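You operate a simulated robot arm through the tools that you are given. There is no shell and no other tool.

You run a simulated robot arm. Do the job below in one go: nothing can be reset, and whatever is moved stays where it is left.

TASK
Press the yellow loop back into the turntable coil, then the white one.
Fine: wind each loop round to the keeper block of its colour; a block is pulled out before its loop comes up; all blocks end in, the blue one untouched; the knob ends at 4; six moves; no snag.
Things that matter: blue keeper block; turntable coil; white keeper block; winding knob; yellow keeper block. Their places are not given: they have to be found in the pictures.

It is judged by the outcome, as a careful person would: the job done as asked, and still so three seconds after it is handed in. It fails if anything else is knocked over, pushed out of place, dropped, spilled or broken.

THE ROBOT
A 6-joint arm with a two-finger gripper, fixed in place. Base frame: the origin is on the floor under the middle of its stand, x ahead of it, y to its left, z up; the work surface is at about z = 850. Lengths are in mm, angles in degrees, forces in N, time in s.
It reaches about 1038 mm from its shoulder. Its first joint turns from -166.0 to 166.0 degrees. Payload 1.71 kg.
Tool frame: the origin (TCP) lies between the finger pads and is the grasp point; the fingertips stand 20 mm ahead of it; z points along the fingers, y is the line along which they close. The gripper opens to 96 mm; its body begins 113 mm behind the TCP.
Orientation is that of the tool frame in the base frame, as a unit quaternion [w, x, y, z]. With the fingers straight down and closing along the base's y, the tool's x points along the base's -x, its y along +y and its z along -z.

THE INTERFACE
- The arm moves only by the tool jog_arm. Its argument "motion" is a list of rows, each an object of numbers (a shift or turn left out is 0, a gripper value left out holds the last): "x", "y", "z": the shift along the base's x, y, z in mm; "rx", "ry", "rz": the turn, a rotation vector about the base's x, y, z in degrees. In form: [{"x": .., "y": .., "z": .., "rx": .., "ry": .., "rz": ..}, ...]. A call has 1 to 20 rows; each row is the pose to reach, as a shift and turn from the pose commanded when the call began. "fingers" is the gripper command, from -1 (fully open) to 1 (shut), values between in proportion, set as the call begins (left out, the last holds). Rows are played at 5 a second. More than 50 mm and 8.6 degrees between two rows, or a gripper value outside its range, and nothing of the call is played. Where a pose cannot be reached the arm comes as near as it can. A force on the tool above 80 N (or 10 N above the force at the start of the call, whichever is more), or a blocked arm, ends the call early, and 0.2 s more pass. Each finger travels about 45 mm/s and halts on what it meets, pressing with about 25 N; the grip force reading is that of the motor and also rises with nothing between the fingers. The clock runs only during rows and for 0.2 s after the last one: add rows that repeat a pose to give the fingers time. It gives the time, the measured TCP pose, the force on the tool (base axes), the opening and the grip force at its end, in the units of the frame above (readings bear some noise), with the torque about the TCP (base axes, N m) and any sound that the robot's microphone picked up.
- Cameras (640 x 400 px; columns grow to the right, rows downward): "scene" is fixed at [57.7, -508.4, 1605.9]; the picture's right is [-0.68, -0.73, 0.00], its down [-0.70, 0.65, -0.29] and it looks along [0.21, -0.20, -0.96] (base axes); focal length 320 px, centre (320, 200). "wrist" rides on the gripper at [66, 14, -145] in the tool frame; the picture's right is [-0.21, 0.98, 0.00], its down [-0.88, -0.18, -0.45] and it looks along [-0.44, -0.09, 0.90] (tool axes); focal length 275 px, centre (320, 200).
- grab_frame(camera): a new picture of that camera. It takes no simulated time.
- lift_body(by): moves the trunk up (or, below 0, down) by that many mm; the arm rides with it, the base frame stays. It gives what a move gives, with no picture.
- measure_at(camera, pixels): for up to 12 pixels [column, row] of the newest picture of that camera ("zoom" is the newest enlarged one), the place [x, y, z] in the base frame of the surface seen there, good to about 3 mm, but the place of the scene camera against the robot may be out by one fixed shift of up to 18 mm in any direction. It takes no simulated time.
- close_up(camera, box): a new picture of the part [left, top, right, bottom] of that camera's present view, enlarged. It takes no simulated time.
- hand_in(): hands the job in; it is judged then, once.

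Open the gripper and draw the arm clear of the work before you hand the job in, unless the task says otherwise.

The tools are called after ">>>" by a JSON object that holds its "method" and its "body". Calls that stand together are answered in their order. jog_arm: Moves the arm, as the interface text tells. Its arguments: {"type":"object","properties":{"motion":{"type":"array","items":{"type":"object","properties":{"x":{"type":"number"},"y":{"type":"number"},"z":{"type":"number"},"rx":{"type":"number"},"ry":{"type":"number"},"rz":{"type":"number"}}}},"fingers":{"type":"number"}},"required":["motion"]} The other tools are called the same way: lift_body (by) moves the trunk up or down; grab_frame (camera) takes a picture; measure_at (camera, pixels) gives the place of the surface under pixels of a picture; close_up (camera, box) takes an enlarged picture of a part of a camera's view; hand_in () hands the job in.

At the start:

```text
clock: 0.0
eef_pos: [315.6, -536.0, 1171.5]
tool_rot: [-0.001, 0.001, 1.0, 0.0]
wrist_force: [-0.2, 0.1, 0.7]
moment: [0.0, 0.02, 0.04]
width: 96.2
finger_force: 0.0
trunk travel left (down, up): [-225.0, 165.0]
```

scene: 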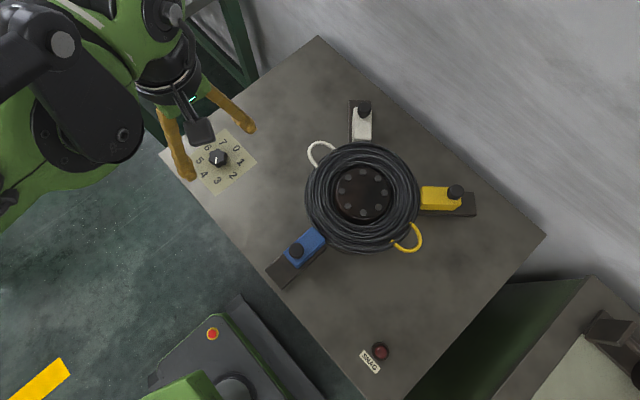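
wrist: 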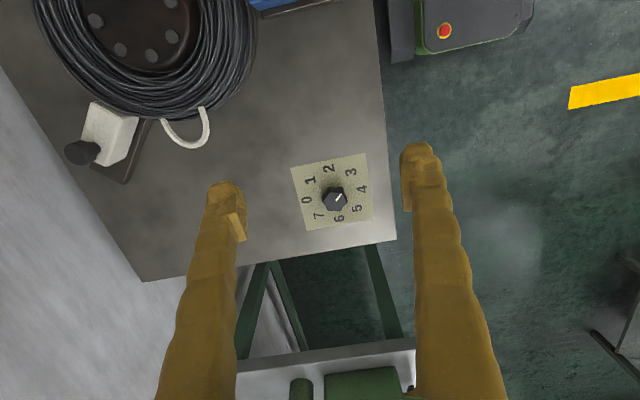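

I start by looking closely at the coil, the blocks and the knob in the scene view.

>>> {"method": "close_up", "body": {"camera": "scene", "box": [260, 80, 500, 300]}}

>>> {"method": "close_up", "body": {"camera": "scene", "box": [170, 110, 270, 200]}}

>>> {"method": "close_up", "body": {"camera": "wrist", "box": [260, 130, 400, 250]}}

```text
1.82 times, centred on (380, 190) of scene
```

zoom: 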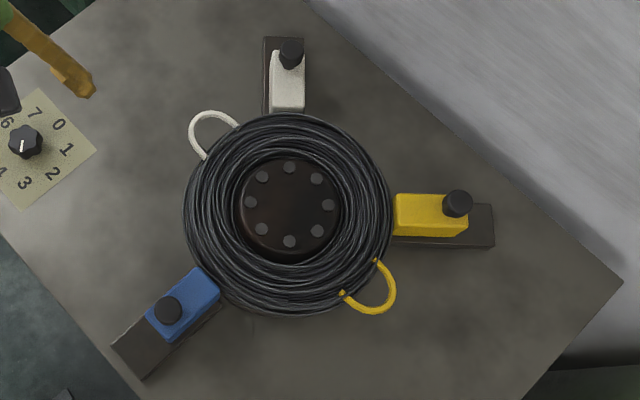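

```text
4.44 times, centred on (220, 155) of scene
```

zoom: 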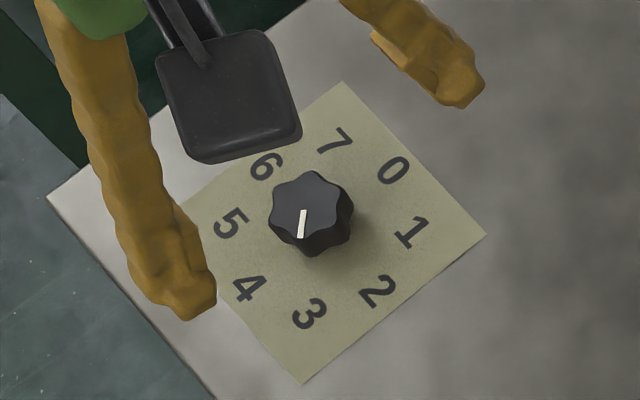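

```text
3.33 times, centred on (330, 190) of wrist
```

zoom: 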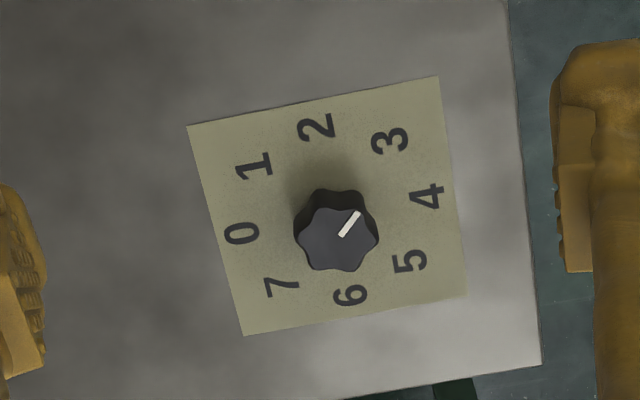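

The knob's white pointer aims at 3 (zoom pixel 300,237), with the numbers rising clockwise. The white loop is about 45° before the white block and the yellow loop about 45° past the yellow one. I now measure these places in the scene view.

>>> {"method": "grab_frame", "body": {"camera": "scene"}}

>>> {"method": "measure_at", "body": {"camera": "scene", "pixels": [[218, 158], [362, 192], [365, 107], [362, 125], [456, 191], [435, 198], [296, 250], [308, 242], [320, 150], [414, 240], [470, 205], [283, 272]]}}

>>> {"method": "close_up", "body": {"camera": "scene", "box": [410, 160, 490, 240]}}

>>> {"method": "close_up", "body": {"camera": "scene", "box": [320, 80, 410, 160]}}

>>> {"method": "close_up", "body": {"camera": "scene", "box": [255, 215, 345, 300]}}

>>> {"method": "close_up", "body": {"camera": "scene", "box": [340, 330, 410, 390]}}

```text
taken
```

scene: 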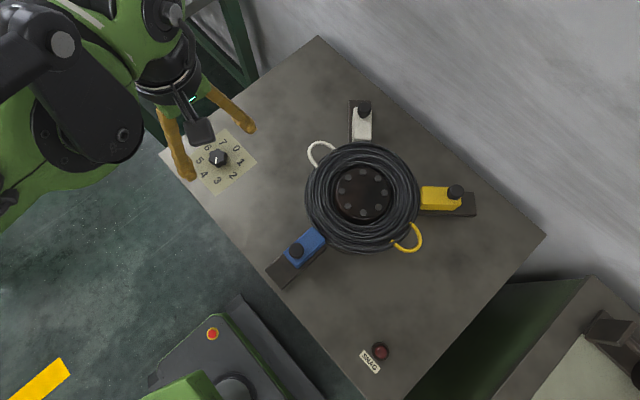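

```text
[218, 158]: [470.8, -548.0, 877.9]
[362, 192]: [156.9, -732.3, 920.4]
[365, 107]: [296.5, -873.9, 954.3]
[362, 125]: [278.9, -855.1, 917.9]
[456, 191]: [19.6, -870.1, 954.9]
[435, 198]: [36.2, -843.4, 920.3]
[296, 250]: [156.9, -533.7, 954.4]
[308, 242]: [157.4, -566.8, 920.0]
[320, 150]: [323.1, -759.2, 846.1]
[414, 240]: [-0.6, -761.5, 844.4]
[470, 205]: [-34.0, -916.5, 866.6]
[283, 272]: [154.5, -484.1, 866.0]
```

```text
5.00 times, centred on (450, 200) of scene
```

zoom: 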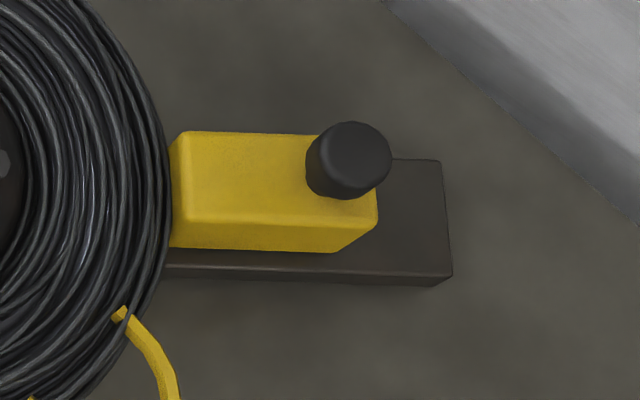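

```text
5.00 times, centred on (365, 120) of scene
```

zoom: 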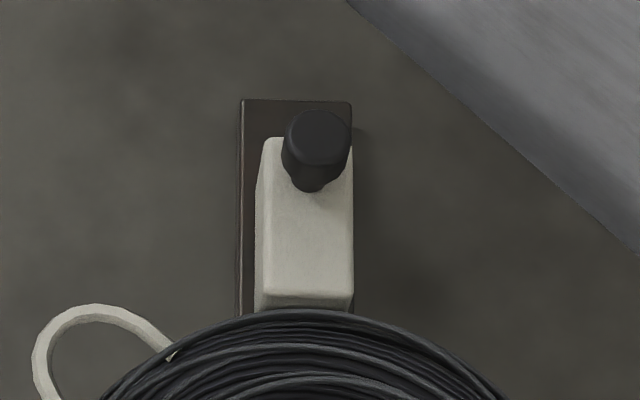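

```text
4.71 times, centred on (300, 258) of scene
```

zoom: 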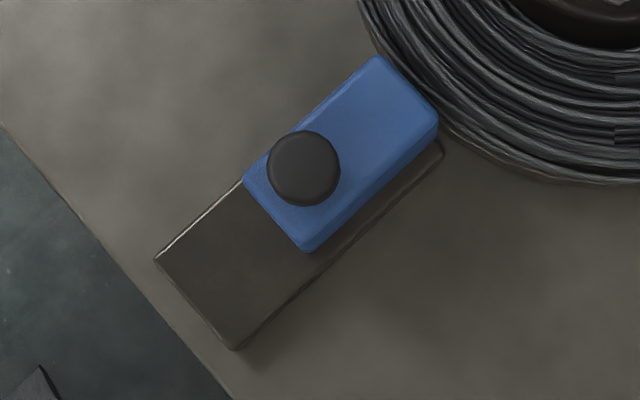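

```text
6.67 times, centred on (375, 360) of scene
```

zoom: 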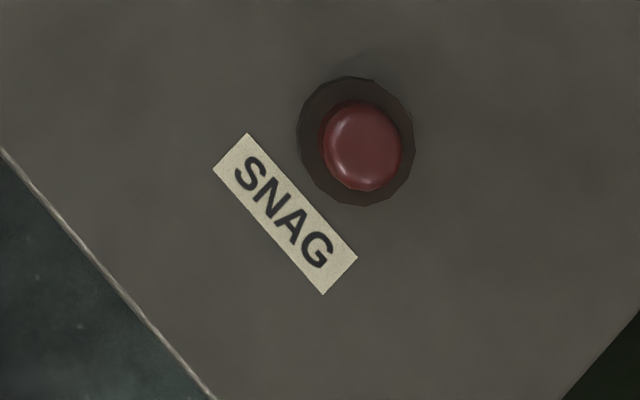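

The post centres lie about 198 mm from the hub centre, at base angles of about -45° (white), -135° (yellow) and 90° (blue). Next I measure the same features with the wrist camera to find the scene camera's shift, plus loop, wall and coil points.

>>> {"method": "measure_at", "body": {"camera": "wrist", "pixels": [[333, 198], [307, 203], [364, 189], [80, 152], [108, 132], [185, 140], [208, 110], [145, 25], [203, 128], [180, 147], [165, 122], [300, 5]]}}

>>> {"method": "measure_at", "body": {"camera": "scene", "pixels": [[311, 158], [313, 147], [322, 142], [334, 147], [418, 230], [421, 240], [412, 249], [400, 246], [362, 150], [500, 150], [560, 200], [440, 60]]}}

>>> {"method": "close_up", "body": {"camera": "wrist", "box": [30, 0, 290, 200]}}

```text
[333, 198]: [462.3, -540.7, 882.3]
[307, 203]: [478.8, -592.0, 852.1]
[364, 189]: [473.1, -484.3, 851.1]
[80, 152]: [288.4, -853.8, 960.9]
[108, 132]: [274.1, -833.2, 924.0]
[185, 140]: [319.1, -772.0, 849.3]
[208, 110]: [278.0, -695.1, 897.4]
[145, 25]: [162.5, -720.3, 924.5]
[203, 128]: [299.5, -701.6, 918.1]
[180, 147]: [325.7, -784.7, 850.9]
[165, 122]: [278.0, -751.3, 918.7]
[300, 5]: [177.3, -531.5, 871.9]
```

```text
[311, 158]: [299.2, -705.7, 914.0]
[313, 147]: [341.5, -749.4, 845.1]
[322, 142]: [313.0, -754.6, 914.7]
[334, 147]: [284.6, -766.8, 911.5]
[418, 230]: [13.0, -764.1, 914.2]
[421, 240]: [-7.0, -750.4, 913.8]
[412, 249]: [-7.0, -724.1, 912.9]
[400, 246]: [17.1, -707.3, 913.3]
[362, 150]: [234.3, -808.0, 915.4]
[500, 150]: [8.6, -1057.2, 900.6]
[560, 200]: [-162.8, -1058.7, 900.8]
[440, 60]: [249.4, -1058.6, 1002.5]
```

```text
2.00 times, centred on (160, 100) of wrist
```

zoom: 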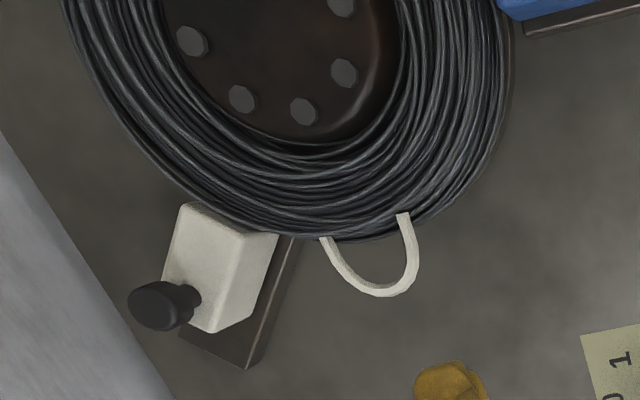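

The wrist view puts everything about (-8, +8, +5) from the scene readings, so the yellow post should be near (10, -863) with its top near z = 959. I move above it with the fingers turned -45° so they close along its rail, staying high.

>>> {"method": "jog_arm", "body": {"motion": [{"x": -20, "y": -22, "z": -3, "rz": -3}, {"x": -40, "y": -44, "z": -6, "rz": -6}, {"x": -60, "y": -65, "z": -10, "rz": -9}, {"x": -80, "y": -87, "z": -13, "rz": -12}, {"x": -100, "y": -109, "z": -16, "rz": -15}, {"x": -122, "y": -131, "z": -20, "rz": -18}, {"x": -143, "y": -153, "z": -23, "rz": -21}, {"x": -164, "y": -175, "z": -26, "rz": -24}, {"x": -184, "y": -197, "z": -30, "rz": -27}, {"x": -204, "y": -219, "z": -33, "rz": -30}, {"x": -225, "y": -241, "z": -36, "rz": -33}, {"x": -245, "y": -262, "z": -40, "rz": -36}, {"x": -266, "y": -284, "z": -43, "rz": -39}, {"x": -286, "y": -306, "z": -46, "rz": -42}, {"x": -306, "y": -328, "z": -50, "rz": -45}, {"x": -306, "y": -328, "z": -50, "rz": -45}]}}

>>> {"method": "grab_frame", "body": {"camera": "wrist"}}

>>> {"method": "grab_frame", "body": {"camera": "scene"}}

```text
clock: 3.4
eef_pos: [-6.4, -861.6, 1126.1]
tool_rot: [0.006, 0.383, 0.924, -0.003]
wrist_force: [-0.2, 0.0, -0.1]
moment: [0.04, -0.02, -0.01]
width: 96.0
finger_force: 0.0
trunk travel left (down, up): [-225.0, 165.0]
```

```text
taken
```

wrist: 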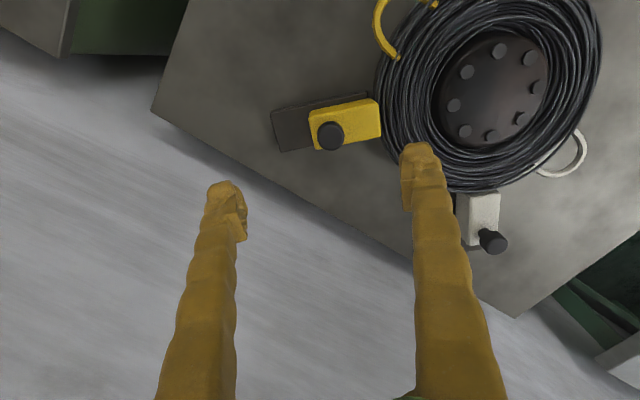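

```text
taken
```

scene: 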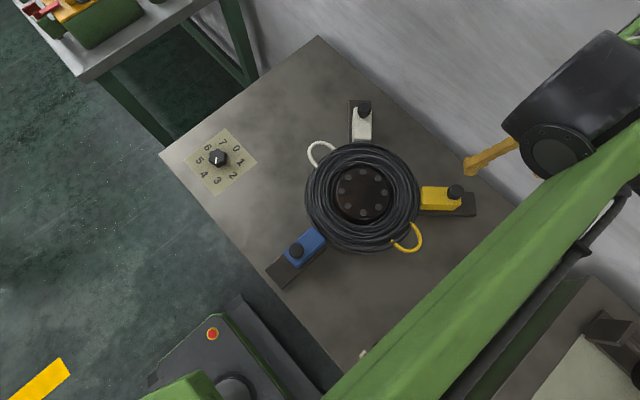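

The fingers hang over the work well, but the measured pose is about 16 mm short in x of what was commanded. I repeat the pose to see whether that settles.

>>> {"method": "jog_arm", "body": {"motion": [{"z": -10}, {"z": -20}, {"z": -20}, {"z": -20}]}}

>>> {"method": "grab_frame", "body": {"camera": "wrist"}}

```text
clock: 4.4
eef_pos: [-8.0, -862.2, 1106.7]
tool_rot: [0.007, 0.382, 0.924, -0.003]
wrist_force: [0.0, -0.4, -0.1]
moment: [0.04, 0.03, 0.02]
width: 96.1
finger_force: 0.0
trunk travel left (down, up): [-225.0, 165.0]
```

```text
taken
```

wrist: 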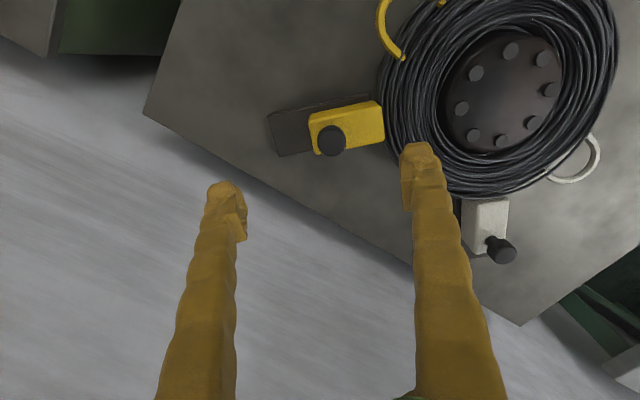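

The offset persists (measured x is -8.0), so I will steer by measured poses. The yellow post shows at pixel (331,140); I measure it, its block and rail from here.

>>> {"method": "measure_at", "body": {"camera": "wrist", "pixels": [[331, 140], [331, 128], [331, 152], [320, 140], [343, 140], [362, 118], [384, 122], [275, 135], [290, 130], [500, 250], [485, 215], [505, 95]]}}

>>> {"method": "close_up", "body": {"camera": "wrist", "box": [250, 80, 410, 180]}}

>>> {"method": "measure_at", "body": {"camera": "scene", "pixels": [[456, 191], [362, 192], [468, 168], [473, 172]]}}

```text
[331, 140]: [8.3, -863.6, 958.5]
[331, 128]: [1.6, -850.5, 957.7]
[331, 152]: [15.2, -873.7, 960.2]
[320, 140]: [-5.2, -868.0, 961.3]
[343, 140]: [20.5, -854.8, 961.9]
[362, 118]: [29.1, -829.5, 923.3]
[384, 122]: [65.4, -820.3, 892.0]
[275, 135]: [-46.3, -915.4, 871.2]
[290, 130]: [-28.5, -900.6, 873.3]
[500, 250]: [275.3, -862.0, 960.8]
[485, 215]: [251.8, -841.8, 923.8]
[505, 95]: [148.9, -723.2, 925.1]
```

```text
4.00 times, centred on (330, 130) of wrist
```

zoom: 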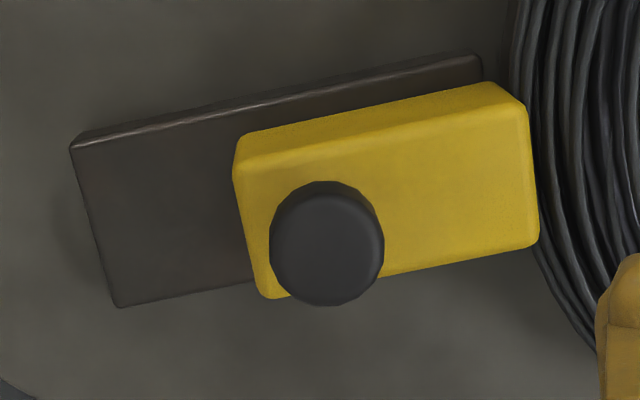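

```text
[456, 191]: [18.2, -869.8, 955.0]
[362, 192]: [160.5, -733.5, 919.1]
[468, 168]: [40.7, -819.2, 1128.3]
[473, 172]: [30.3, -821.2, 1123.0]
```

The post's centre is at (8.3, -863.6) with its top at z ≈ 960, diameter about 30 mm; the hand's TCP is 16 mm short in x. I correct, come down part way and narrow the fingers to about 60 mm.

>>> {"method": "jog_arm", "body": {"motion": [{"x": 4, "y": 0, "z": -10}, {"x": 8, "y": -1, "z": -20}, {"x": 12, "y": -1, "z": -35}, {"x": 16, "y": -1, "z": -50}, {"x": 16, "y": -1, "z": -60}, {"x": 16, "y": -1, "z": -60}, {"x": 16, "y": -1, "z": -60}], "fingers": -0.3}}

>>> {"method": "grab_frame", "body": {"camera": "wrist"}}

```text
clock: 6.0
eef_pos: [9.0, -862.7, 1046.0]
tool_rot: [0.006, 0.383, 0.924, -0.004]
wrist_force: [-0.5, -0.2, -0.7]
moment: [0.03, -0.02, 0.03]
width: 62.4
finger_force: 0.1
trunk travel left (down, up): [-225.0, 165.0]
```

```text
taken
```

wrist: 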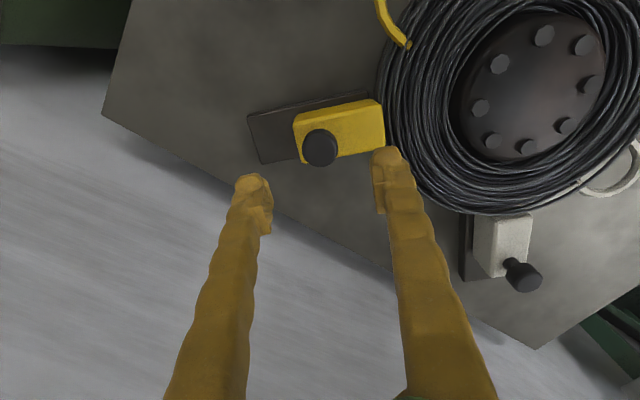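

The relative move was accurate: TCP is now (9.0, -862.7, 1046), directly over the post. I descend to z ≈ 950 so the tips stay about 6 mm above the block top at z 924.

>>> {"method": "jog_arm", "body": {"motion": [{"x": -0.5, "y": -1, "z": -15}, {"x": -0.5, "y": -1, "z": -30}, {"x": -0.5, "y": -1, "z": -45}, {"x": -0.5, "y": -1, "z": -60}, {"x": -0.5, "y": -1, "z": -75}, {"x": -0.5, "y": -1, "z": -86}, {"x": -0.5, "y": -1, "z": -95}, {"x": -0.5, "y": -1, "z": -95}]}}

>>> {"method": "grab_frame", "body": {"camera": "wrist"}}

>>> {"method": "close_up", "body": {"camera": "scene", "box": [380, 130, 520, 240]}}

```text
clock: 7.8
eef_pos: [6.4, -862.9, 950.1]
tool_rot: [0.006, 0.383, 0.924, -0.004]
wrist_force: [-1.3, 0.4, -1.4]
moment: [-0.01, 0.01, 0.01]
width: 62.4
finger_force: 0.0
trunk travel left (down, up): [-225.0, 165.0]
```

```text
taken
```

wrist: 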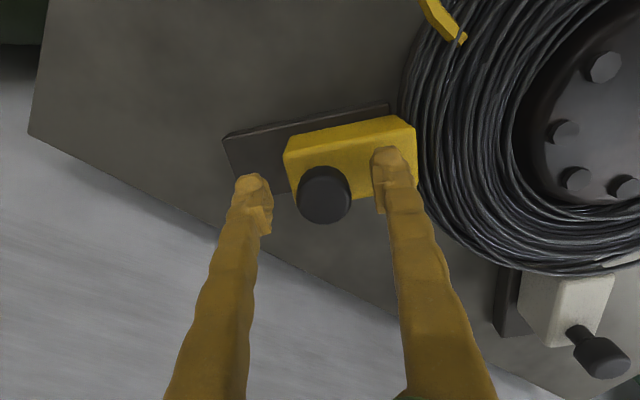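

```text
3.64 times, centred on (450, 185) of scene
```

zoom: 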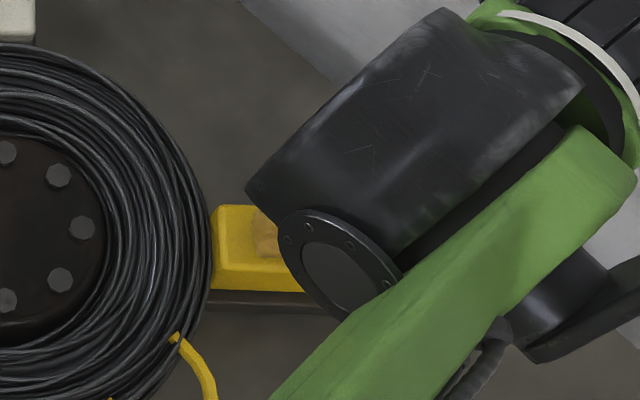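

The post head (pixel 324,195) sits between the two fingers. I close the gripper on it without moving.

>>> {"method": "jog_arm", "body": {"motion": [{"z": 0}, {"z": 0}, {"z": 0}, {"z": 0}, {"z": 0}], "fingers": 1}}

>>> {"method": "grab_frame", "body": {"camera": "wrist"}}

```text
clock: 9.0
eef_pos: [7.1, -863.3, 951.1]
tool_rot: [0.006, 0.383, 0.924, -0.004]
wrist_force: [1.3, 3.3, -3.8]
moment: [0.06, 0.01, 0.02]
width: 28.4
finger_force: 35.5
trunk travel left (down, up): [-225.0, 165.0]
```

```text
taken
```

wrist: 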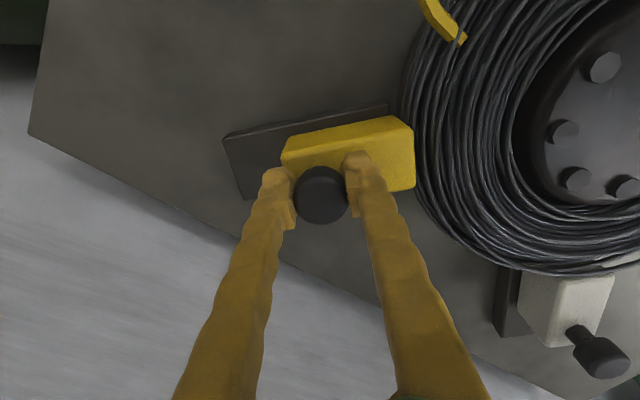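

The grip holds (width 28.4 mm, 35 N). Before pulling outward toward the wall at y ≈ -1050, I check the arm's clearance to the wall in the scene view.

>>> {"method": "grab_frame", "body": {"camera": "scene"}}

>>> {"method": "measure_at", "body": {"camera": "scene", "pixels": [[480, 140], [520, 135], [560, 130], [580, 140], [590, 165], [560, 110], [540, 105], [500, 120], [600, 120], [620, 150], [540, 150], [575, 185]]}}

```text
taken
```

scene: 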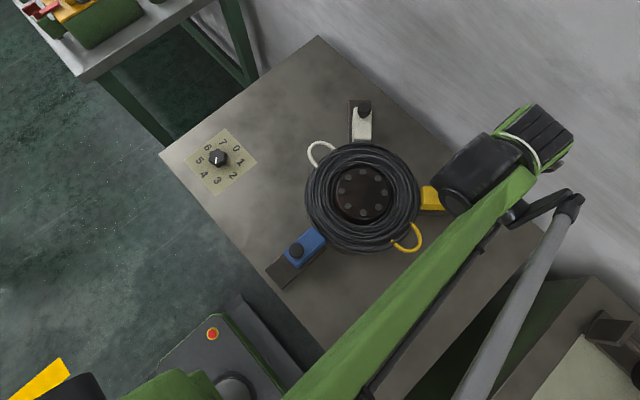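

```text
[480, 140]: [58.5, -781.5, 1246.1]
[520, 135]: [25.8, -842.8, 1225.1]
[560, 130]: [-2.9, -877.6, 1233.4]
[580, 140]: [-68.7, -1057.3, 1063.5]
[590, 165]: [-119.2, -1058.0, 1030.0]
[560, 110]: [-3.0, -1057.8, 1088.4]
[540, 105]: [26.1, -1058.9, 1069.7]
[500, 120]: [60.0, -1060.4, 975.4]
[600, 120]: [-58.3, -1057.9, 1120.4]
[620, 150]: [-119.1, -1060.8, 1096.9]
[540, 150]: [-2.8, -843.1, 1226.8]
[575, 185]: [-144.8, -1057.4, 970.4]
```

The arm's farthest point is about y = -900, leaving more than 140 mm to the wall. I pull the yellow block straight outward by 50 mm in one steady stroke.

>>> {"method": "jog_arm", "body": {"motion": [{"x": -1, "y": -1}, {"x": -3, "y": -3}, {"x": -5, "y": -5}, {"x": -7, "y": -7}, {"x": -9, "y": -9}, {"x": -11, "y": -11}, {"x": -13, "y": -13}, {"x": -15, "y": -15}, {"x": -17, "y": -17}, {"x": -19, "y": -19}, {"x": -21, "y": -21}, {"x": -23, "y": -23}, {"x": -25, "y": -25}, {"x": -27, "y": -27}, {"x": -29, "y": -29}, {"x": -31, "y": -31}, {"x": -33, "y": -33}, {"x": -34.5, "y": -34.5}, {"x": -35.4, "y": -35.4}, {"x": -35.4, "y": -35.4}]}}

>>> {"method": "grab_frame", "body": {"camera": "wrist"}}

>>> {"method": "grab_frame", "body": {"camera": "scene"}}

```text
clock: 13.2
eef_pos: [-26.6, -898.8, 951.3]
tool_rot: [0.005, 0.384, 0.924, -0.003]
wrist_force: [-4.4, 45.5, -36.0]
moment: [0.21, 0.05, 0.38]
width: 28.2
finger_force: 35.2
trunk travel left (down, up): [-225.0, 165.0]
```

```text
taken
```

wrist: 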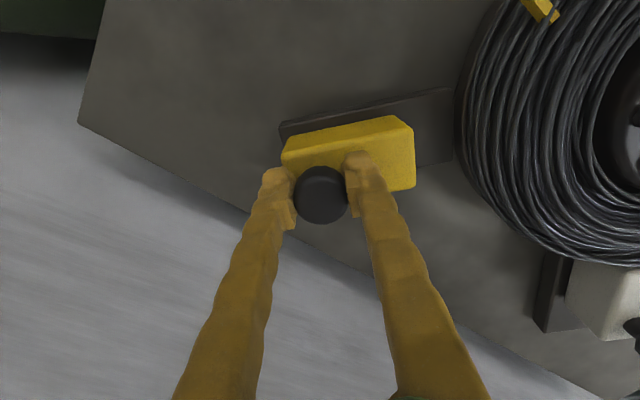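

```text
taken
```

scene: 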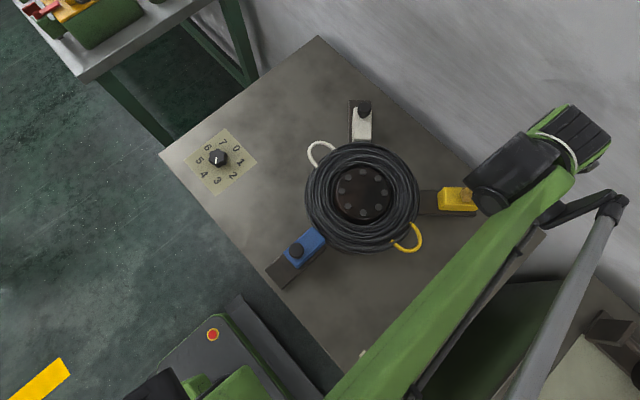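

The yellow block slid out about 49 mm and is flush with the rail's outer end (wrist pixels 283,150), clear of the coil. I open the fingers to about 62 mm and, once open, rise straight up.

>>> {"method": "jog_arm", "body": {"motion": [{"z": 0}, {"z": 0}, {"z": 0}, {"z": 0}], "fingers": -0.3}}

>>> {"method": "jog_arm", "body": {"motion": [{"z": 10}, {"z": 25}, {"z": 45}, {"z": 70}, {"z": 100}, {"z": 130}, {"z": 150}, {"z": 150}]}}

>>> {"method": "grab_frame", "body": {"camera": "wrist"}}

```text
clock: 14.2
eef_pos: [-28.6, -900.1, 951.0]
tool_rot: [0.007, 0.382, 0.924, -0.003]
wrist_force: [0.4, 0.3, 0.5]
moment: [-0.03, 0.01, 0.0]
width: 62.4
finger_force: 0.1
trunk travel left (down, up): [-225.0, 165.0]
```

```text
clock: 16.0
eef_pos: [-26.0, -900.6, 1101.9]
tool_rot: [0.006, 0.383, 0.924, -0.004]
wrist_force: [1.0, 0.5, 0.5]
moment: [-0.01, 0.02, 0.03]
width: 62.4
finger_force: 0.1
trunk travel left (down, up): [-225.0, 165.0]
```

```text
taken
```

wrist: 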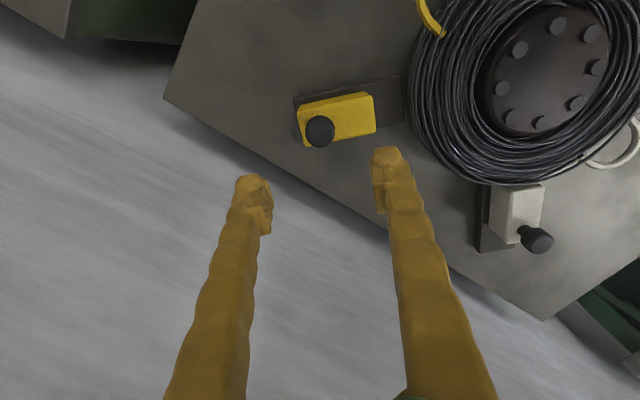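

The yellow block now sits fully out (pixels 335,117). I measure it for the return trip, then travel at height over to the winding knob.

>>> {"method": "measure_at", "body": {"camera": "wrist", "pixels": [[320, 131], [352, 110], [376, 112], [395, 100], [300, 98], [538, 240], [516, 210], [553, 70]]}}

>>> {"method": "jog_arm", "body": {"motion": [{"x": 20, "y": 15, "rz": 1}, {"x": 46, "y": 35, "rz": 2}, {"x": 72, "y": 55, "rz": 3}, {"x": 98, "y": 75, "rz": 4}, {"x": 124, "y": 95, "rz": 5}, {"x": 150, "y": 115, "rz": 6}, {"x": 176, "y": 135, "rz": 8}, {"x": 202, "y": 155, "rz": 10}, {"x": 228, "y": 175, "rz": 12}, {"x": 254, "y": 195, "rz": 14}, {"x": 280, "y": 215, "rz": 16}, {"x": 306, "y": 235, "rz": 18}, {"x": 334, "y": 256, "rz": 20}, {"x": 362, "y": 277, "rz": 21}, {"x": 390, "y": 298, "rz": 22}, {"x": 418, "y": 320, "rz": 23}, {"x": 446, "y": 342, "rz": 23}, {"x": 473, "y": 360, "rz": 23}, {"x": 473, "y": 360, "rz": 23}]}}

>>> {"method": "grab_frame", "body": {"camera": "wrist"}}

>>> {"method": "grab_frame", "body": {"camera": "scene"}}

```text
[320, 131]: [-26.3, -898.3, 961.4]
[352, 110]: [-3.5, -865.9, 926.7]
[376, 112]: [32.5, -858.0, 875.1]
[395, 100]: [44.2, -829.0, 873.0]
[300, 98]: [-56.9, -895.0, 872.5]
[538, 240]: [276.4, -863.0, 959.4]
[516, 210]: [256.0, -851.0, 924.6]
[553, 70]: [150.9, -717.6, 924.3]
```

```text
clock: 20.0
eef_pos: [445.1, -540.0, 1100.6]
tool_rot: [0.008, 0.19, 0.982, -0.002]
wrist_force: [0.4, -0.4, -0.5]
moment: [0.0, 0.01, 0.03]
width: 62.3
finger_force: 0.1
trunk travel left (down, up): [-225.0, 165.0]
```

```text
taken
```

wrist: 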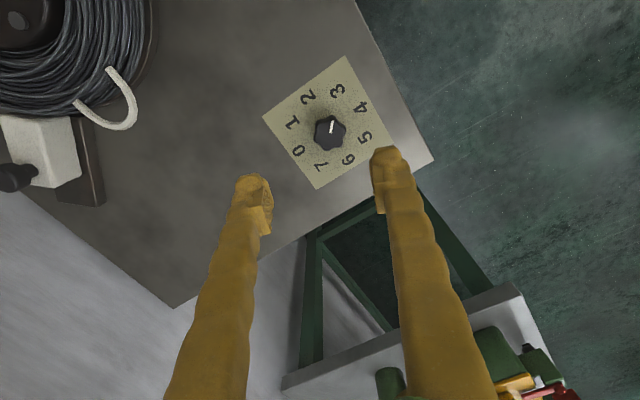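

```text
taken
```

scene: 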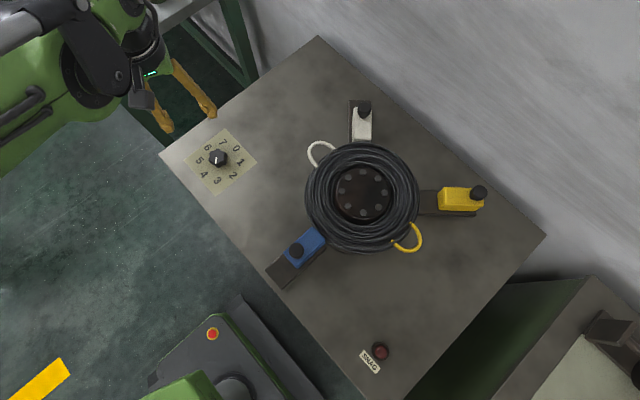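

I'm over the knob at measured (445, -540). The knob shows at pixel (329,132); I take a close-up and measure its centre.

>>> {"method": "measure_at", "body": {"camera": "wrist", "pixels": [[329, 134], [329, 120], [329, 146], [316, 133], [343, 130], [299, 150], [361, 107], [338, 90], [321, 167], [292, 122]]}}

>>> {"method": "close_up", "body": {"camera": "wrist", "box": [249, 80, 409, 180]}}

```text
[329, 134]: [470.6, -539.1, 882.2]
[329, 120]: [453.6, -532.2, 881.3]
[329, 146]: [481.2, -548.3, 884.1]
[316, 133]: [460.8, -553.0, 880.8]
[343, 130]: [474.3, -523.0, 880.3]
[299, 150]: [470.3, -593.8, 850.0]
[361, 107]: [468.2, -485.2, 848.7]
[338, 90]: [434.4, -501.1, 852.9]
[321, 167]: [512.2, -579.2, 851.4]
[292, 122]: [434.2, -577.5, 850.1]
```

```text
4.00 times, centred on (329, 130) of wrist
```

zoom: 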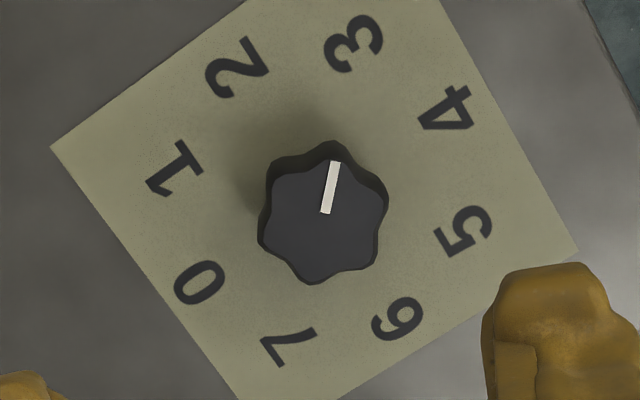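

The knob's centre is at about (470.5, -539.5), top z 882, six-lobed with one lobe under the pointer (at 3). I move over it, turning the fingers to close across a valley pair (-23°), opening to about 82 mm, and come partway down.

>>> {"method": "jog_arm", "body": {"motion": [{"x": 5, "y": 0, "z": -10, "rz": -3}, {"x": 10, "y": 0, "z": -25, "rz": -7}, {"x": 15, "y": 0.5, "z": -45, "rz": -11}, {"x": 20, "y": 0.5, "z": -65, "rz": -15}, {"x": 25.4, "y": 0.5, "z": -85, "rz": -19}, {"x": 25.4, "y": 0.5, "z": -105, "rz": -23}, {"x": 25.4, "y": 0.5, "z": -125, "rz": -23}, {"x": 25.4, "y": 0.5, "z": -140, "rz": -23}, {"x": 25.4, "y": 0.5, "z": -140, "rz": -23}], "fingers": -0.7}}

>>> {"method": "grab_frame", "body": {"camera": "wrist"}}

```text
clock: 22.0
eef_pos: [470.3, -538.8, 961.8]
tool_rot: [0.006, 0.383, 0.924, -0.004]
wrist_force: [1.0, 0.1, 0.2]
moment: [0.03, 0.0, -0.01]
width: 81.6
finger_force: 0.0
trunk travel left (down, up): [-225.0, 165.0]
```

```text
taken
```

wrist: 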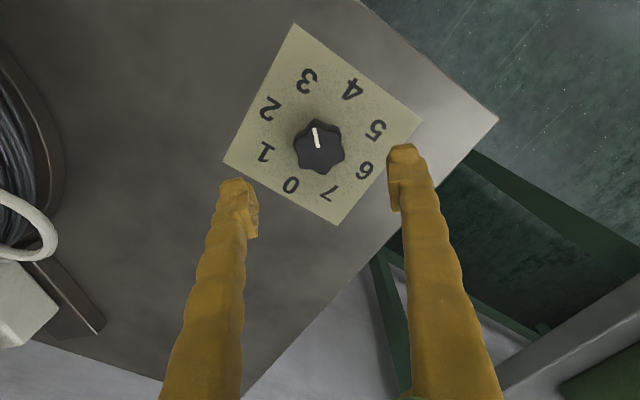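

>>> {"method": "measure_at", "body": {"camera": "wrist", "pixels": [[318, 148], [318, 134], [318, 160], [302, 150], [336, 146], [291, 185], [352, 88], [308, 81], [329, 193], [269, 109], [364, 170]]}}

>>> {"method": "close_up", "body": {"camera": "wrist", "box": [254, 100, 382, 180]}}

```text
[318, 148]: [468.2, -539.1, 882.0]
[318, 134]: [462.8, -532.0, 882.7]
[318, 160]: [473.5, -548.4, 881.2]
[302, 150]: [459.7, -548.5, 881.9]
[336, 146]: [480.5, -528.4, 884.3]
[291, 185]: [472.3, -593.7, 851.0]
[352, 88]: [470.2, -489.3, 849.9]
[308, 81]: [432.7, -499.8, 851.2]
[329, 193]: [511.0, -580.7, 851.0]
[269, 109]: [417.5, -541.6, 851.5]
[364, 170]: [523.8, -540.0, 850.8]
```

```text
5.00 times, centred on (318, 140) of wrist
```

zoom: 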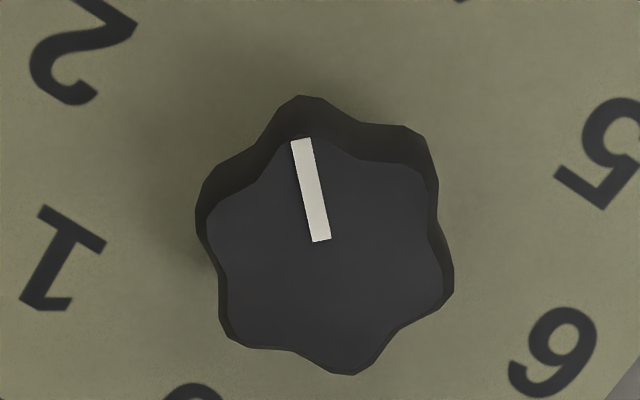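

The knob's centre refines to about (470.5, -540.4), and the fingers' closing line matches a valley pair. I shift 1.5 mm and lower to z ≈ 877, leaving the tips about 6 mm above the plate.

>>> {"method": "jog_arm", "body": {"motion": [{"x": 0.5, "y": -1.5, "z": -15}, {"x": 1, "y": -1.5, "z": -30}, {"x": 1, "y": -1.5, "z": -45}, {"x": 1, "y": -1.5, "z": -60}, {"x": 1, "y": -1.5, "z": -72}, {"x": 1, "y": -1.5, "z": -80}, {"x": 1, "y": -1.5, "z": -85}, {"x": 1, "y": -1.5, "z": -85}]}}

>>> {"method": "grab_frame", "body": {"camera": "wrist"}}

```text
clock: 23.8
eef_pos: [472.0, -540.8, 875.3]
tool_rot: [0.006, 0.383, 0.924, -0.004]
wrist_force: [0.1, -0.4, 0.5]
moment: [0.0, 0.02, -0.01]
width: 81.5
finger_force: 0.0
trunk travel left (down, up): [-225.0, 165.0]
```

```text
taken
```

wrist: 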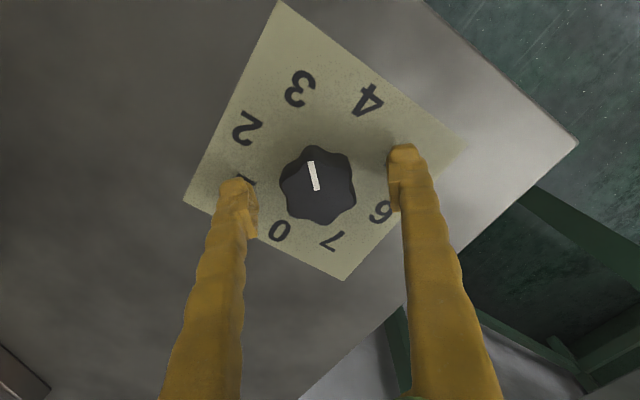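

The knob (318,185) is centred between the fingers. I nudge -1 mm in x and close on it.

>>> {"method": "jog_arm", "body": {"motion": [{"x": -1}, {"x": -1}, {"x": -1}, {"x": -1}, {"x": -1}, {"x": -1}], "fingers": 1}}

>>> {"method": "grab_frame", "body": {"camera": "wrist"}}

```text
clock: 25.2
eef_pos: [469.6, -542.0, 877.0]
tool_rot: [0.006, 0.383, 0.924, -0.004]
wrist_force: [2.0, 1.6, -1.2]
moment: [0.04, -0.05, -0.03]
width: 41.1
finger_force: 35.1
trunk travel left (down, up): [-225.0, 165.0]
```

```text
taken
```

wrist: 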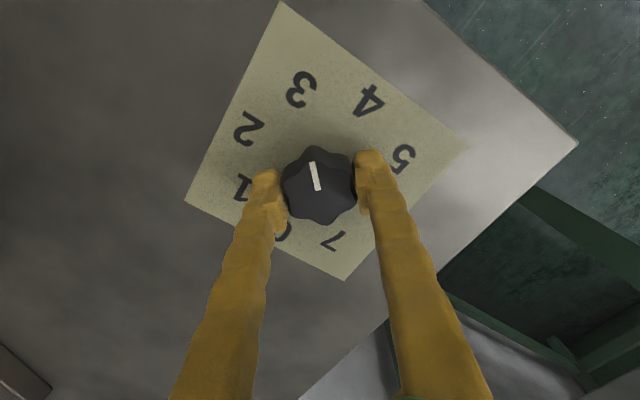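

The knob is gripped (41 mm wide, pointer still at 3). I turn it counter-clockwise (+rz, toward 2) by about 15° and check that the coil follows the right way before going on.

>>> {"method": "jog_arm", "body": {"motion": [{"rz": 3}, {"rz": 6}, {"rz": 9}, {"rz": 12}, {"rz": 15}]}}

>>> {"method": "close_up", "body": {"camera": "scene", "box": [260, 80, 500, 300]}}

>>> {"method": "grab_frame", "body": {"camera": "wrist"}}

```text
clock: 26.4
eef_pos: [471.6, -540.6, 877.1]
tool_rot: [0.006, 0.259, 0.966, -0.004]
wrist_force: [12.0, 0.1, 13.4]
moment: [0.1, -0.05, -0.01]
width: 40.9
finger_force: 34.4
trunk travel left (down, up): [-225.0, 165.0]
```

```text
1.82 times, centred on (380, 190) of scene
```

zoom: 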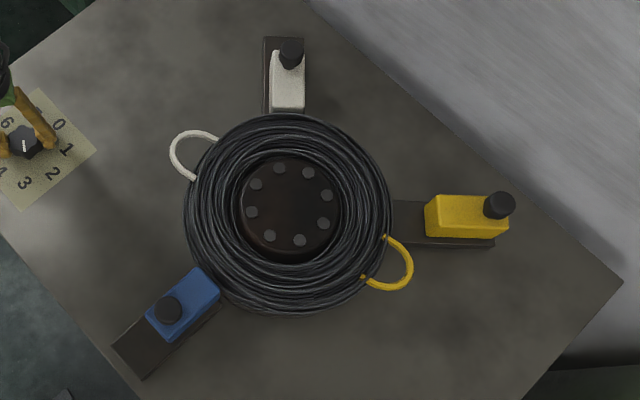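

```text
taken
```

wrist: 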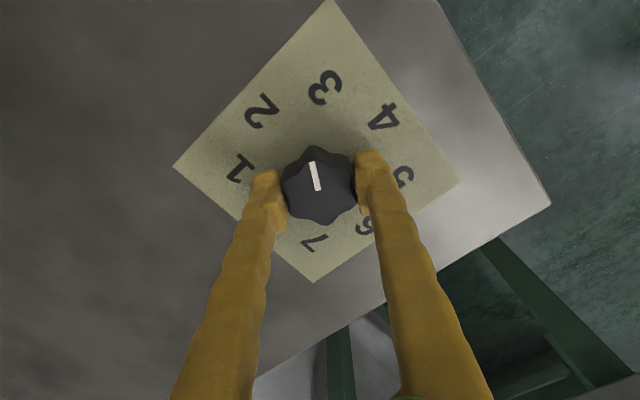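

The coil turned the right way: the yellow loop moved toward the yellow block (zoom 395,270), the white one away, no snag light. I carry on the same turn by another 30° to reach 2.

>>> {"method": "jog_arm", "body": {"motion": [{"rz": 3}, {"rz": 6}, {"rz": 9}, {"rz": 12}, {"rz": 15}, {"rz": 18}, {"rz": 21}, {"rz": 24}, {"rz": 27}, {"rz": 30}, {"rz": 30}]}}

>>> {"method": "grab_frame", "body": {"camera": "scene"}}

>>> {"method": "close_up", "body": {"camera": "scene", "box": [260, 80, 500, 300]}}

>>> {"method": "grab_frame", "body": {"camera": "wrist"}}

```text
clock: 28.8
eef_pos: [472.7, -540.3, 875.9]
tool_rot: [0.006, 0.0, 1.0, 0.0]
wrist_force: [12.5, 8.1, 0.5]
moment: [0.07, -0.15, 0.0]
width: 41.0
finger_force: 35.1
trunk travel left (down, up): [-225.0, 165.0]
```

```text
taken
```

scene: 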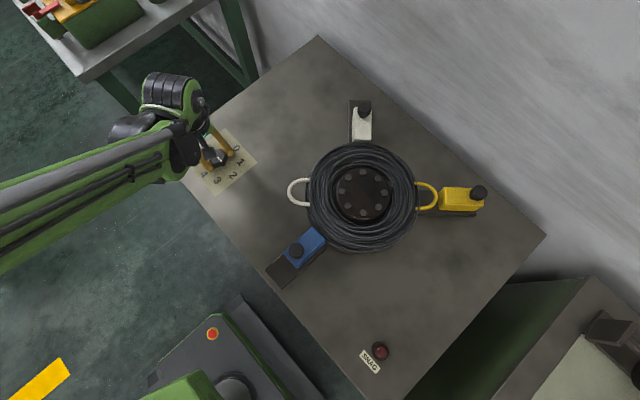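

```text
1.82 times, centred on (380, 190) of scene
```

zoom: 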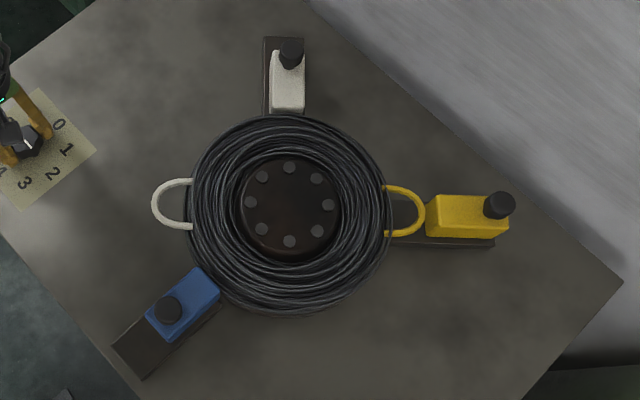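

```text
taken
```

wrist: 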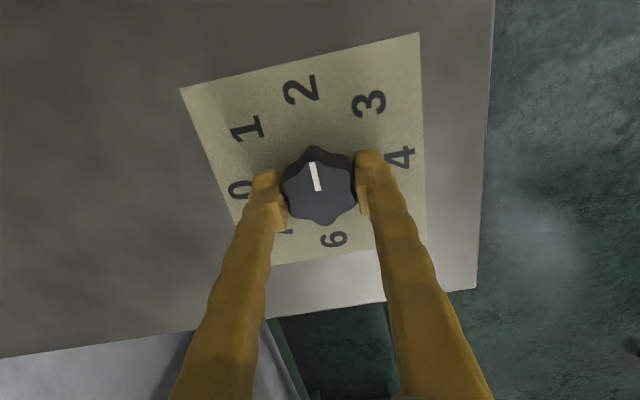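

The pointer is on 2, the yellow loop (zoom 410,211) faces the yellow block squarely, and the snag lamp is dark. I open the fingers and rise clear of the knob.

>>> {"method": "jog_arm", "body": {"motion": [{"z": 0}, {"z": 0}, {"z": 0}, {"z": 0}], "fingers": -0.7}}

>>> {"method": "jog_arm", "body": {"motion": [{"z": 8}, {"z": 20}, {"z": 40}, {"z": 65}, {"z": 95}, {"z": 130}, {"z": 165}, {"z": 200}, {"z": 225}, {"z": 225}]}}

>>> {"method": "grab_frame", "body": {"camera": "wrist"}}

>>> {"method": "grab_frame", "body": {"camera": "scene"}}

```text
clock: 29.8
eef_pos: [469.9, -540.4, 877.0]
tool_rot: [0.006, 0.0, 1.0, 0.001]
wrist_force: [0.4, -0.2, 0.4]
moment: [0.0, 0.01, 0.02]
width: 81.5
finger_force: 0.1
trunk travel left (down, up): [-225.0, 165.0]
```

```text
clock: 32.0
eef_pos: [472.5, -541.6, 1102.2]
tool_rot: [0.007, 0.0, 1.0, 0.0]
wrist_force: [-0.5, 0.3, 0.2]
moment: [0.01, 0.04, -0.02]
width: 81.7
finger_force: 0.0
trunk travel left (down, up): [-225.0, 165.0]
```

```text
taken
```

wrist: 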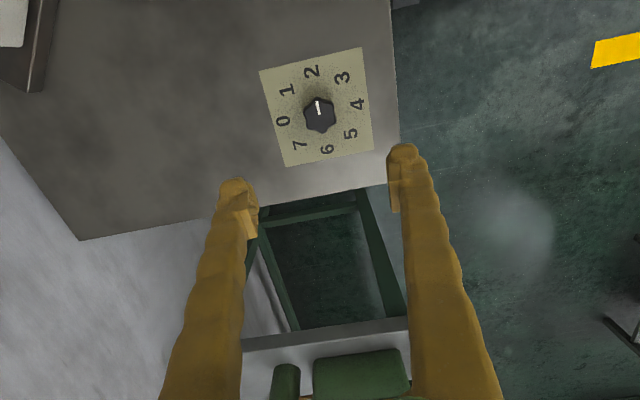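

```text
taken
```

scene: 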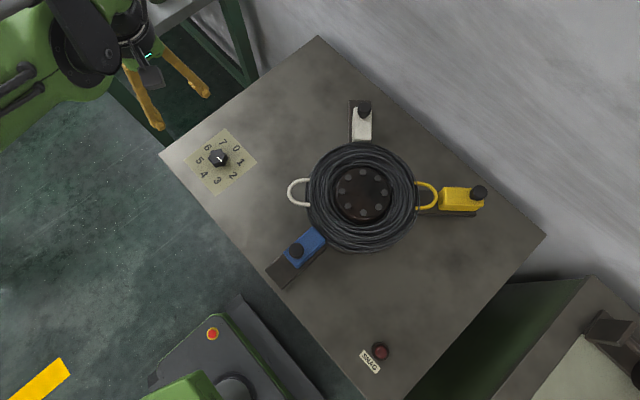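

The knob rests at 2. I travel back over the yellow post, now at (-26.3, -898.3), turning the hand -45° again and setting the fingers to about 62 mm.

>>> {"method": "jog_arm", "body": {"motion": [{"x": -20, "y": -14, "rz": -2}, {"x": -47, "y": -33, "rz": -4}, {"x": -75, "y": -53, "rz": -6}, {"x": -103, "y": -73, "rz": -9}, {"x": -131, "y": -93, "rz": -12}, {"x": -160, "y": -114, "rz": -15}, {"x": -189, "y": -135, "rz": -18}, {"x": -218, "y": -156, "rz": -21}, {"x": -247, "y": -177, "rz": -24}, {"x": -276, "y": -198, "rz": -27}, {"x": -305, "y": -219, "rz": -30}, {"x": -334, "y": -239, "rz": -33}, {"x": -363, "y": -260, "rz": -36}, {"x": -392, "y": -281, "rz": -39}, {"x": -421, "y": -302, "rz": -42}, {"x": -450, "y": -322, "rz": -45}, {"x": -476, "y": -341, "rz": -45}, {"x": -498.8, "y": -356.7, "rz": -45}, {"x": -498.8, "y": -356.7, "rz": -45}, {"x": -498.8, "y": -356.7, "rz": -45}], "fingers": -0.3}}

>>> {"method": "grab_frame", "body": {"camera": "wrist"}}

```text
clock: 36.2
eef_pos: [-28.3, -898.0, 1102.4]
tool_rot: [0.006, 0.383, 0.924, -0.003]
wrist_force: [-0.6, -0.7, 0.3]
moment: [-0.02, 0.0, 0.0]
width: 62.4
finger_force: 0.1
trunk travel left (down, up): [-225.0, 165.0]
```

```text
taken
```

wrist: 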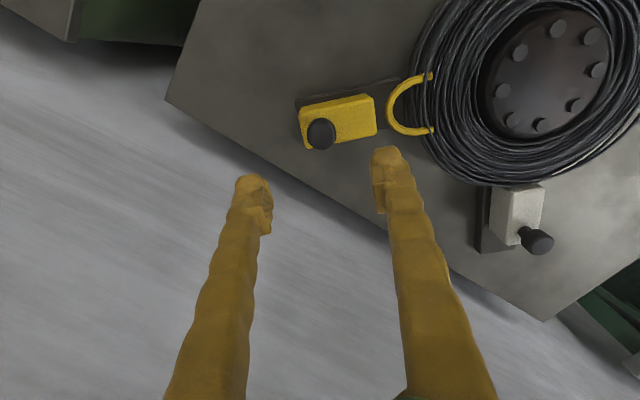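

The post shows at (321,133) with the loop right in front of the block at (408,103). I check the post's place, then descend onto it.

>>> {"method": "measure_at", "body": {"camera": "wrist", "pixels": [[321, 133], [374, 105], [389, 105], [432, 76], [432, 130]]}}

>>> {"method": "jog_arm", "body": {"motion": [{"x": 1, "z": -20}, {"x": 2, "z": -45}, {"x": 3, "z": -70}, {"x": 3, "z": -95}, {"x": 3, "z": -115}, {"x": 3, "z": -130}, {"x": 3, "z": -142}, {"x": 3, "z": -151}, {"x": 3, "z": -151}]}}

>>> {"method": "grab_frame", "body": {"camera": "wrist"}}

```text
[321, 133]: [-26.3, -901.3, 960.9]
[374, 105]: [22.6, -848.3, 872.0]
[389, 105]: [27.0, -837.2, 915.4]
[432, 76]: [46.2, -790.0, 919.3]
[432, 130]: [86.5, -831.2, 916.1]
```

```text
clock: 38.2
eef_pos: [-24.0, -898.2, 950.0]
tool_rot: [0.006, 0.383, 0.924, -0.003]
wrist_force: [-0.2, 0.3, -0.7]
moment: [0.0, -0.02, -0.03]
width: 62.6
finger_force: 0.0
trunk travel left (down, up): [-225.0, 165.0]
```

```text
taken
```

wrist: 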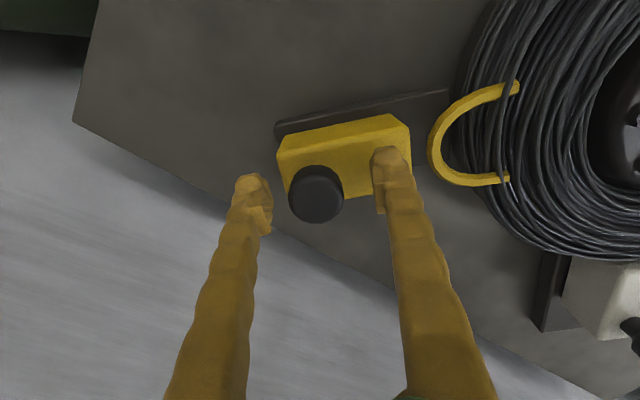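

The post (316,195) sits slightly nearer the outer finger, so I shift (-3, -2) mm to centre it and then close.

>>> {"method": "jog_arm", "body": {"motion": [{"x": -1.5, "y": -1}, {"x": -3, "y": -2}, {"x": -3, "y": -2}]}}

>>> {"method": "jog_arm", "body": {"motion": [{"x": 0}, {"x": 0}, {"x": 0}, {"x": 0}, {"x": 0}], "fingers": 1}}

>>> {"method": "grab_frame", "body": {"camera": "wrist"}}

```text
clock: 39.0
eef_pos: [-28.1, -899.6, 950.5]
tool_rot: [0.006, 0.383, 0.924, -0.003]
wrist_force: [0.1, 0.0, 0.1]
moment: [0.01, -0.01, 0.02]
width: 62.5
finger_force: 0.1
trunk travel left (down, up): [-225.0, 165.0]
```

```text
clock: 40.2
eef_pos: [-27.0, -897.9, 950.1]
tool_rot: [0.006, 0.382, 0.924, -0.004]
wrist_force: [10.1, 20.1, -11.4]
moment: [0.13, -0.08, 0.08]
width: 28.0
finger_force: 35.4
trunk travel left (down, up): [-225.0, 165.0]
```

```text
taken
```

wrist: 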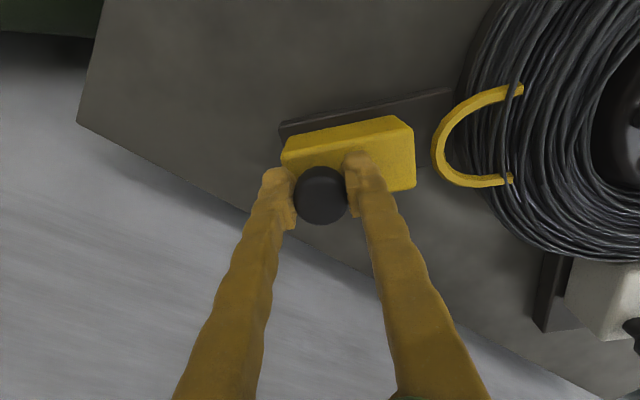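

The post is gripped (28 mm, 35 N) and the block sits against its outer stop. I push it straight in by about 50 mm in one steady stroke, pressing the yellow loop into the coil.

>>> {"method": "jog_arm", "body": {"motion": [{"x": 1, "y": 1}, {"x": 3, "y": 3}, {"x": 5, "y": 5}, {"x": 7, "y": 7}, {"x": 9, "y": 9}, {"x": 11, "y": 11}, {"x": 13, "y": 13}, {"x": 15, "y": 15}, {"x": 17, "y": 17}, {"x": 19, "y": 19}, {"x": 21, "y": 21}, {"x": 23, "y": 23}, {"x": 25, "y": 25}, {"x": 27, "y": 27}, {"x": 29, "y": 29}, {"x": 31, "y": 31}, {"x": 33, "y": 33}, {"x": 34.5, "y": 34.5}, {"x": 35.8, "y": 35.8}, {"x": 35.8, "y": 35.8}]}}

>>> {"method": "grab_frame", "body": {"camera": "wrist"}}

>>> {"method": "grab_frame", "body": {"camera": "scene"}}

```text
clock: 44.4
eef_pos: [7.6, -864.1, 950.4]
tool_rot: [0.007, 0.383, 0.924, -0.004]
wrist_force: [-4.0, 4.7, -2.9]
moment: [0.11, 0.05, 0.02]
width: 28.2
finger_force: 34.8
trunk travel left (down, up): [-225.0, 165.0]
```

```text
taken
```

wrist: 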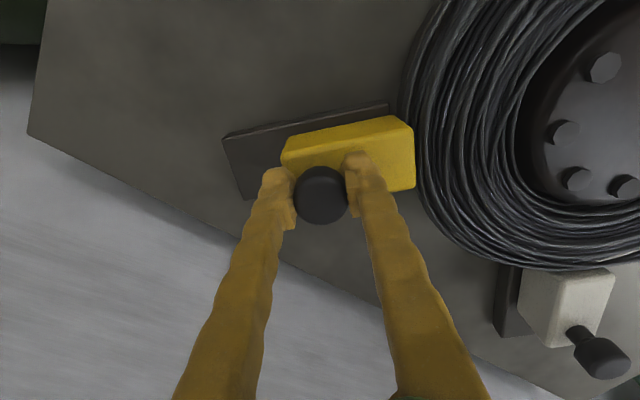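

```text
taken
```

scene: 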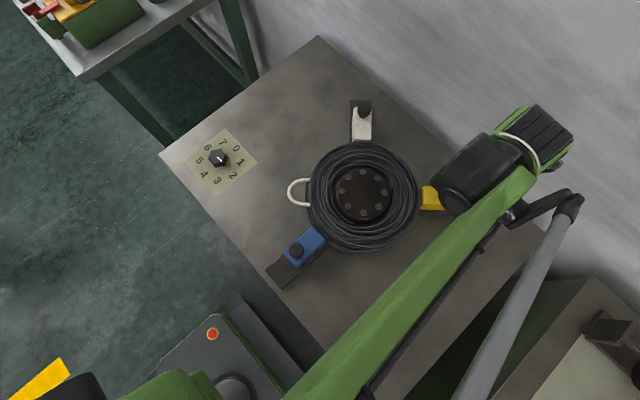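

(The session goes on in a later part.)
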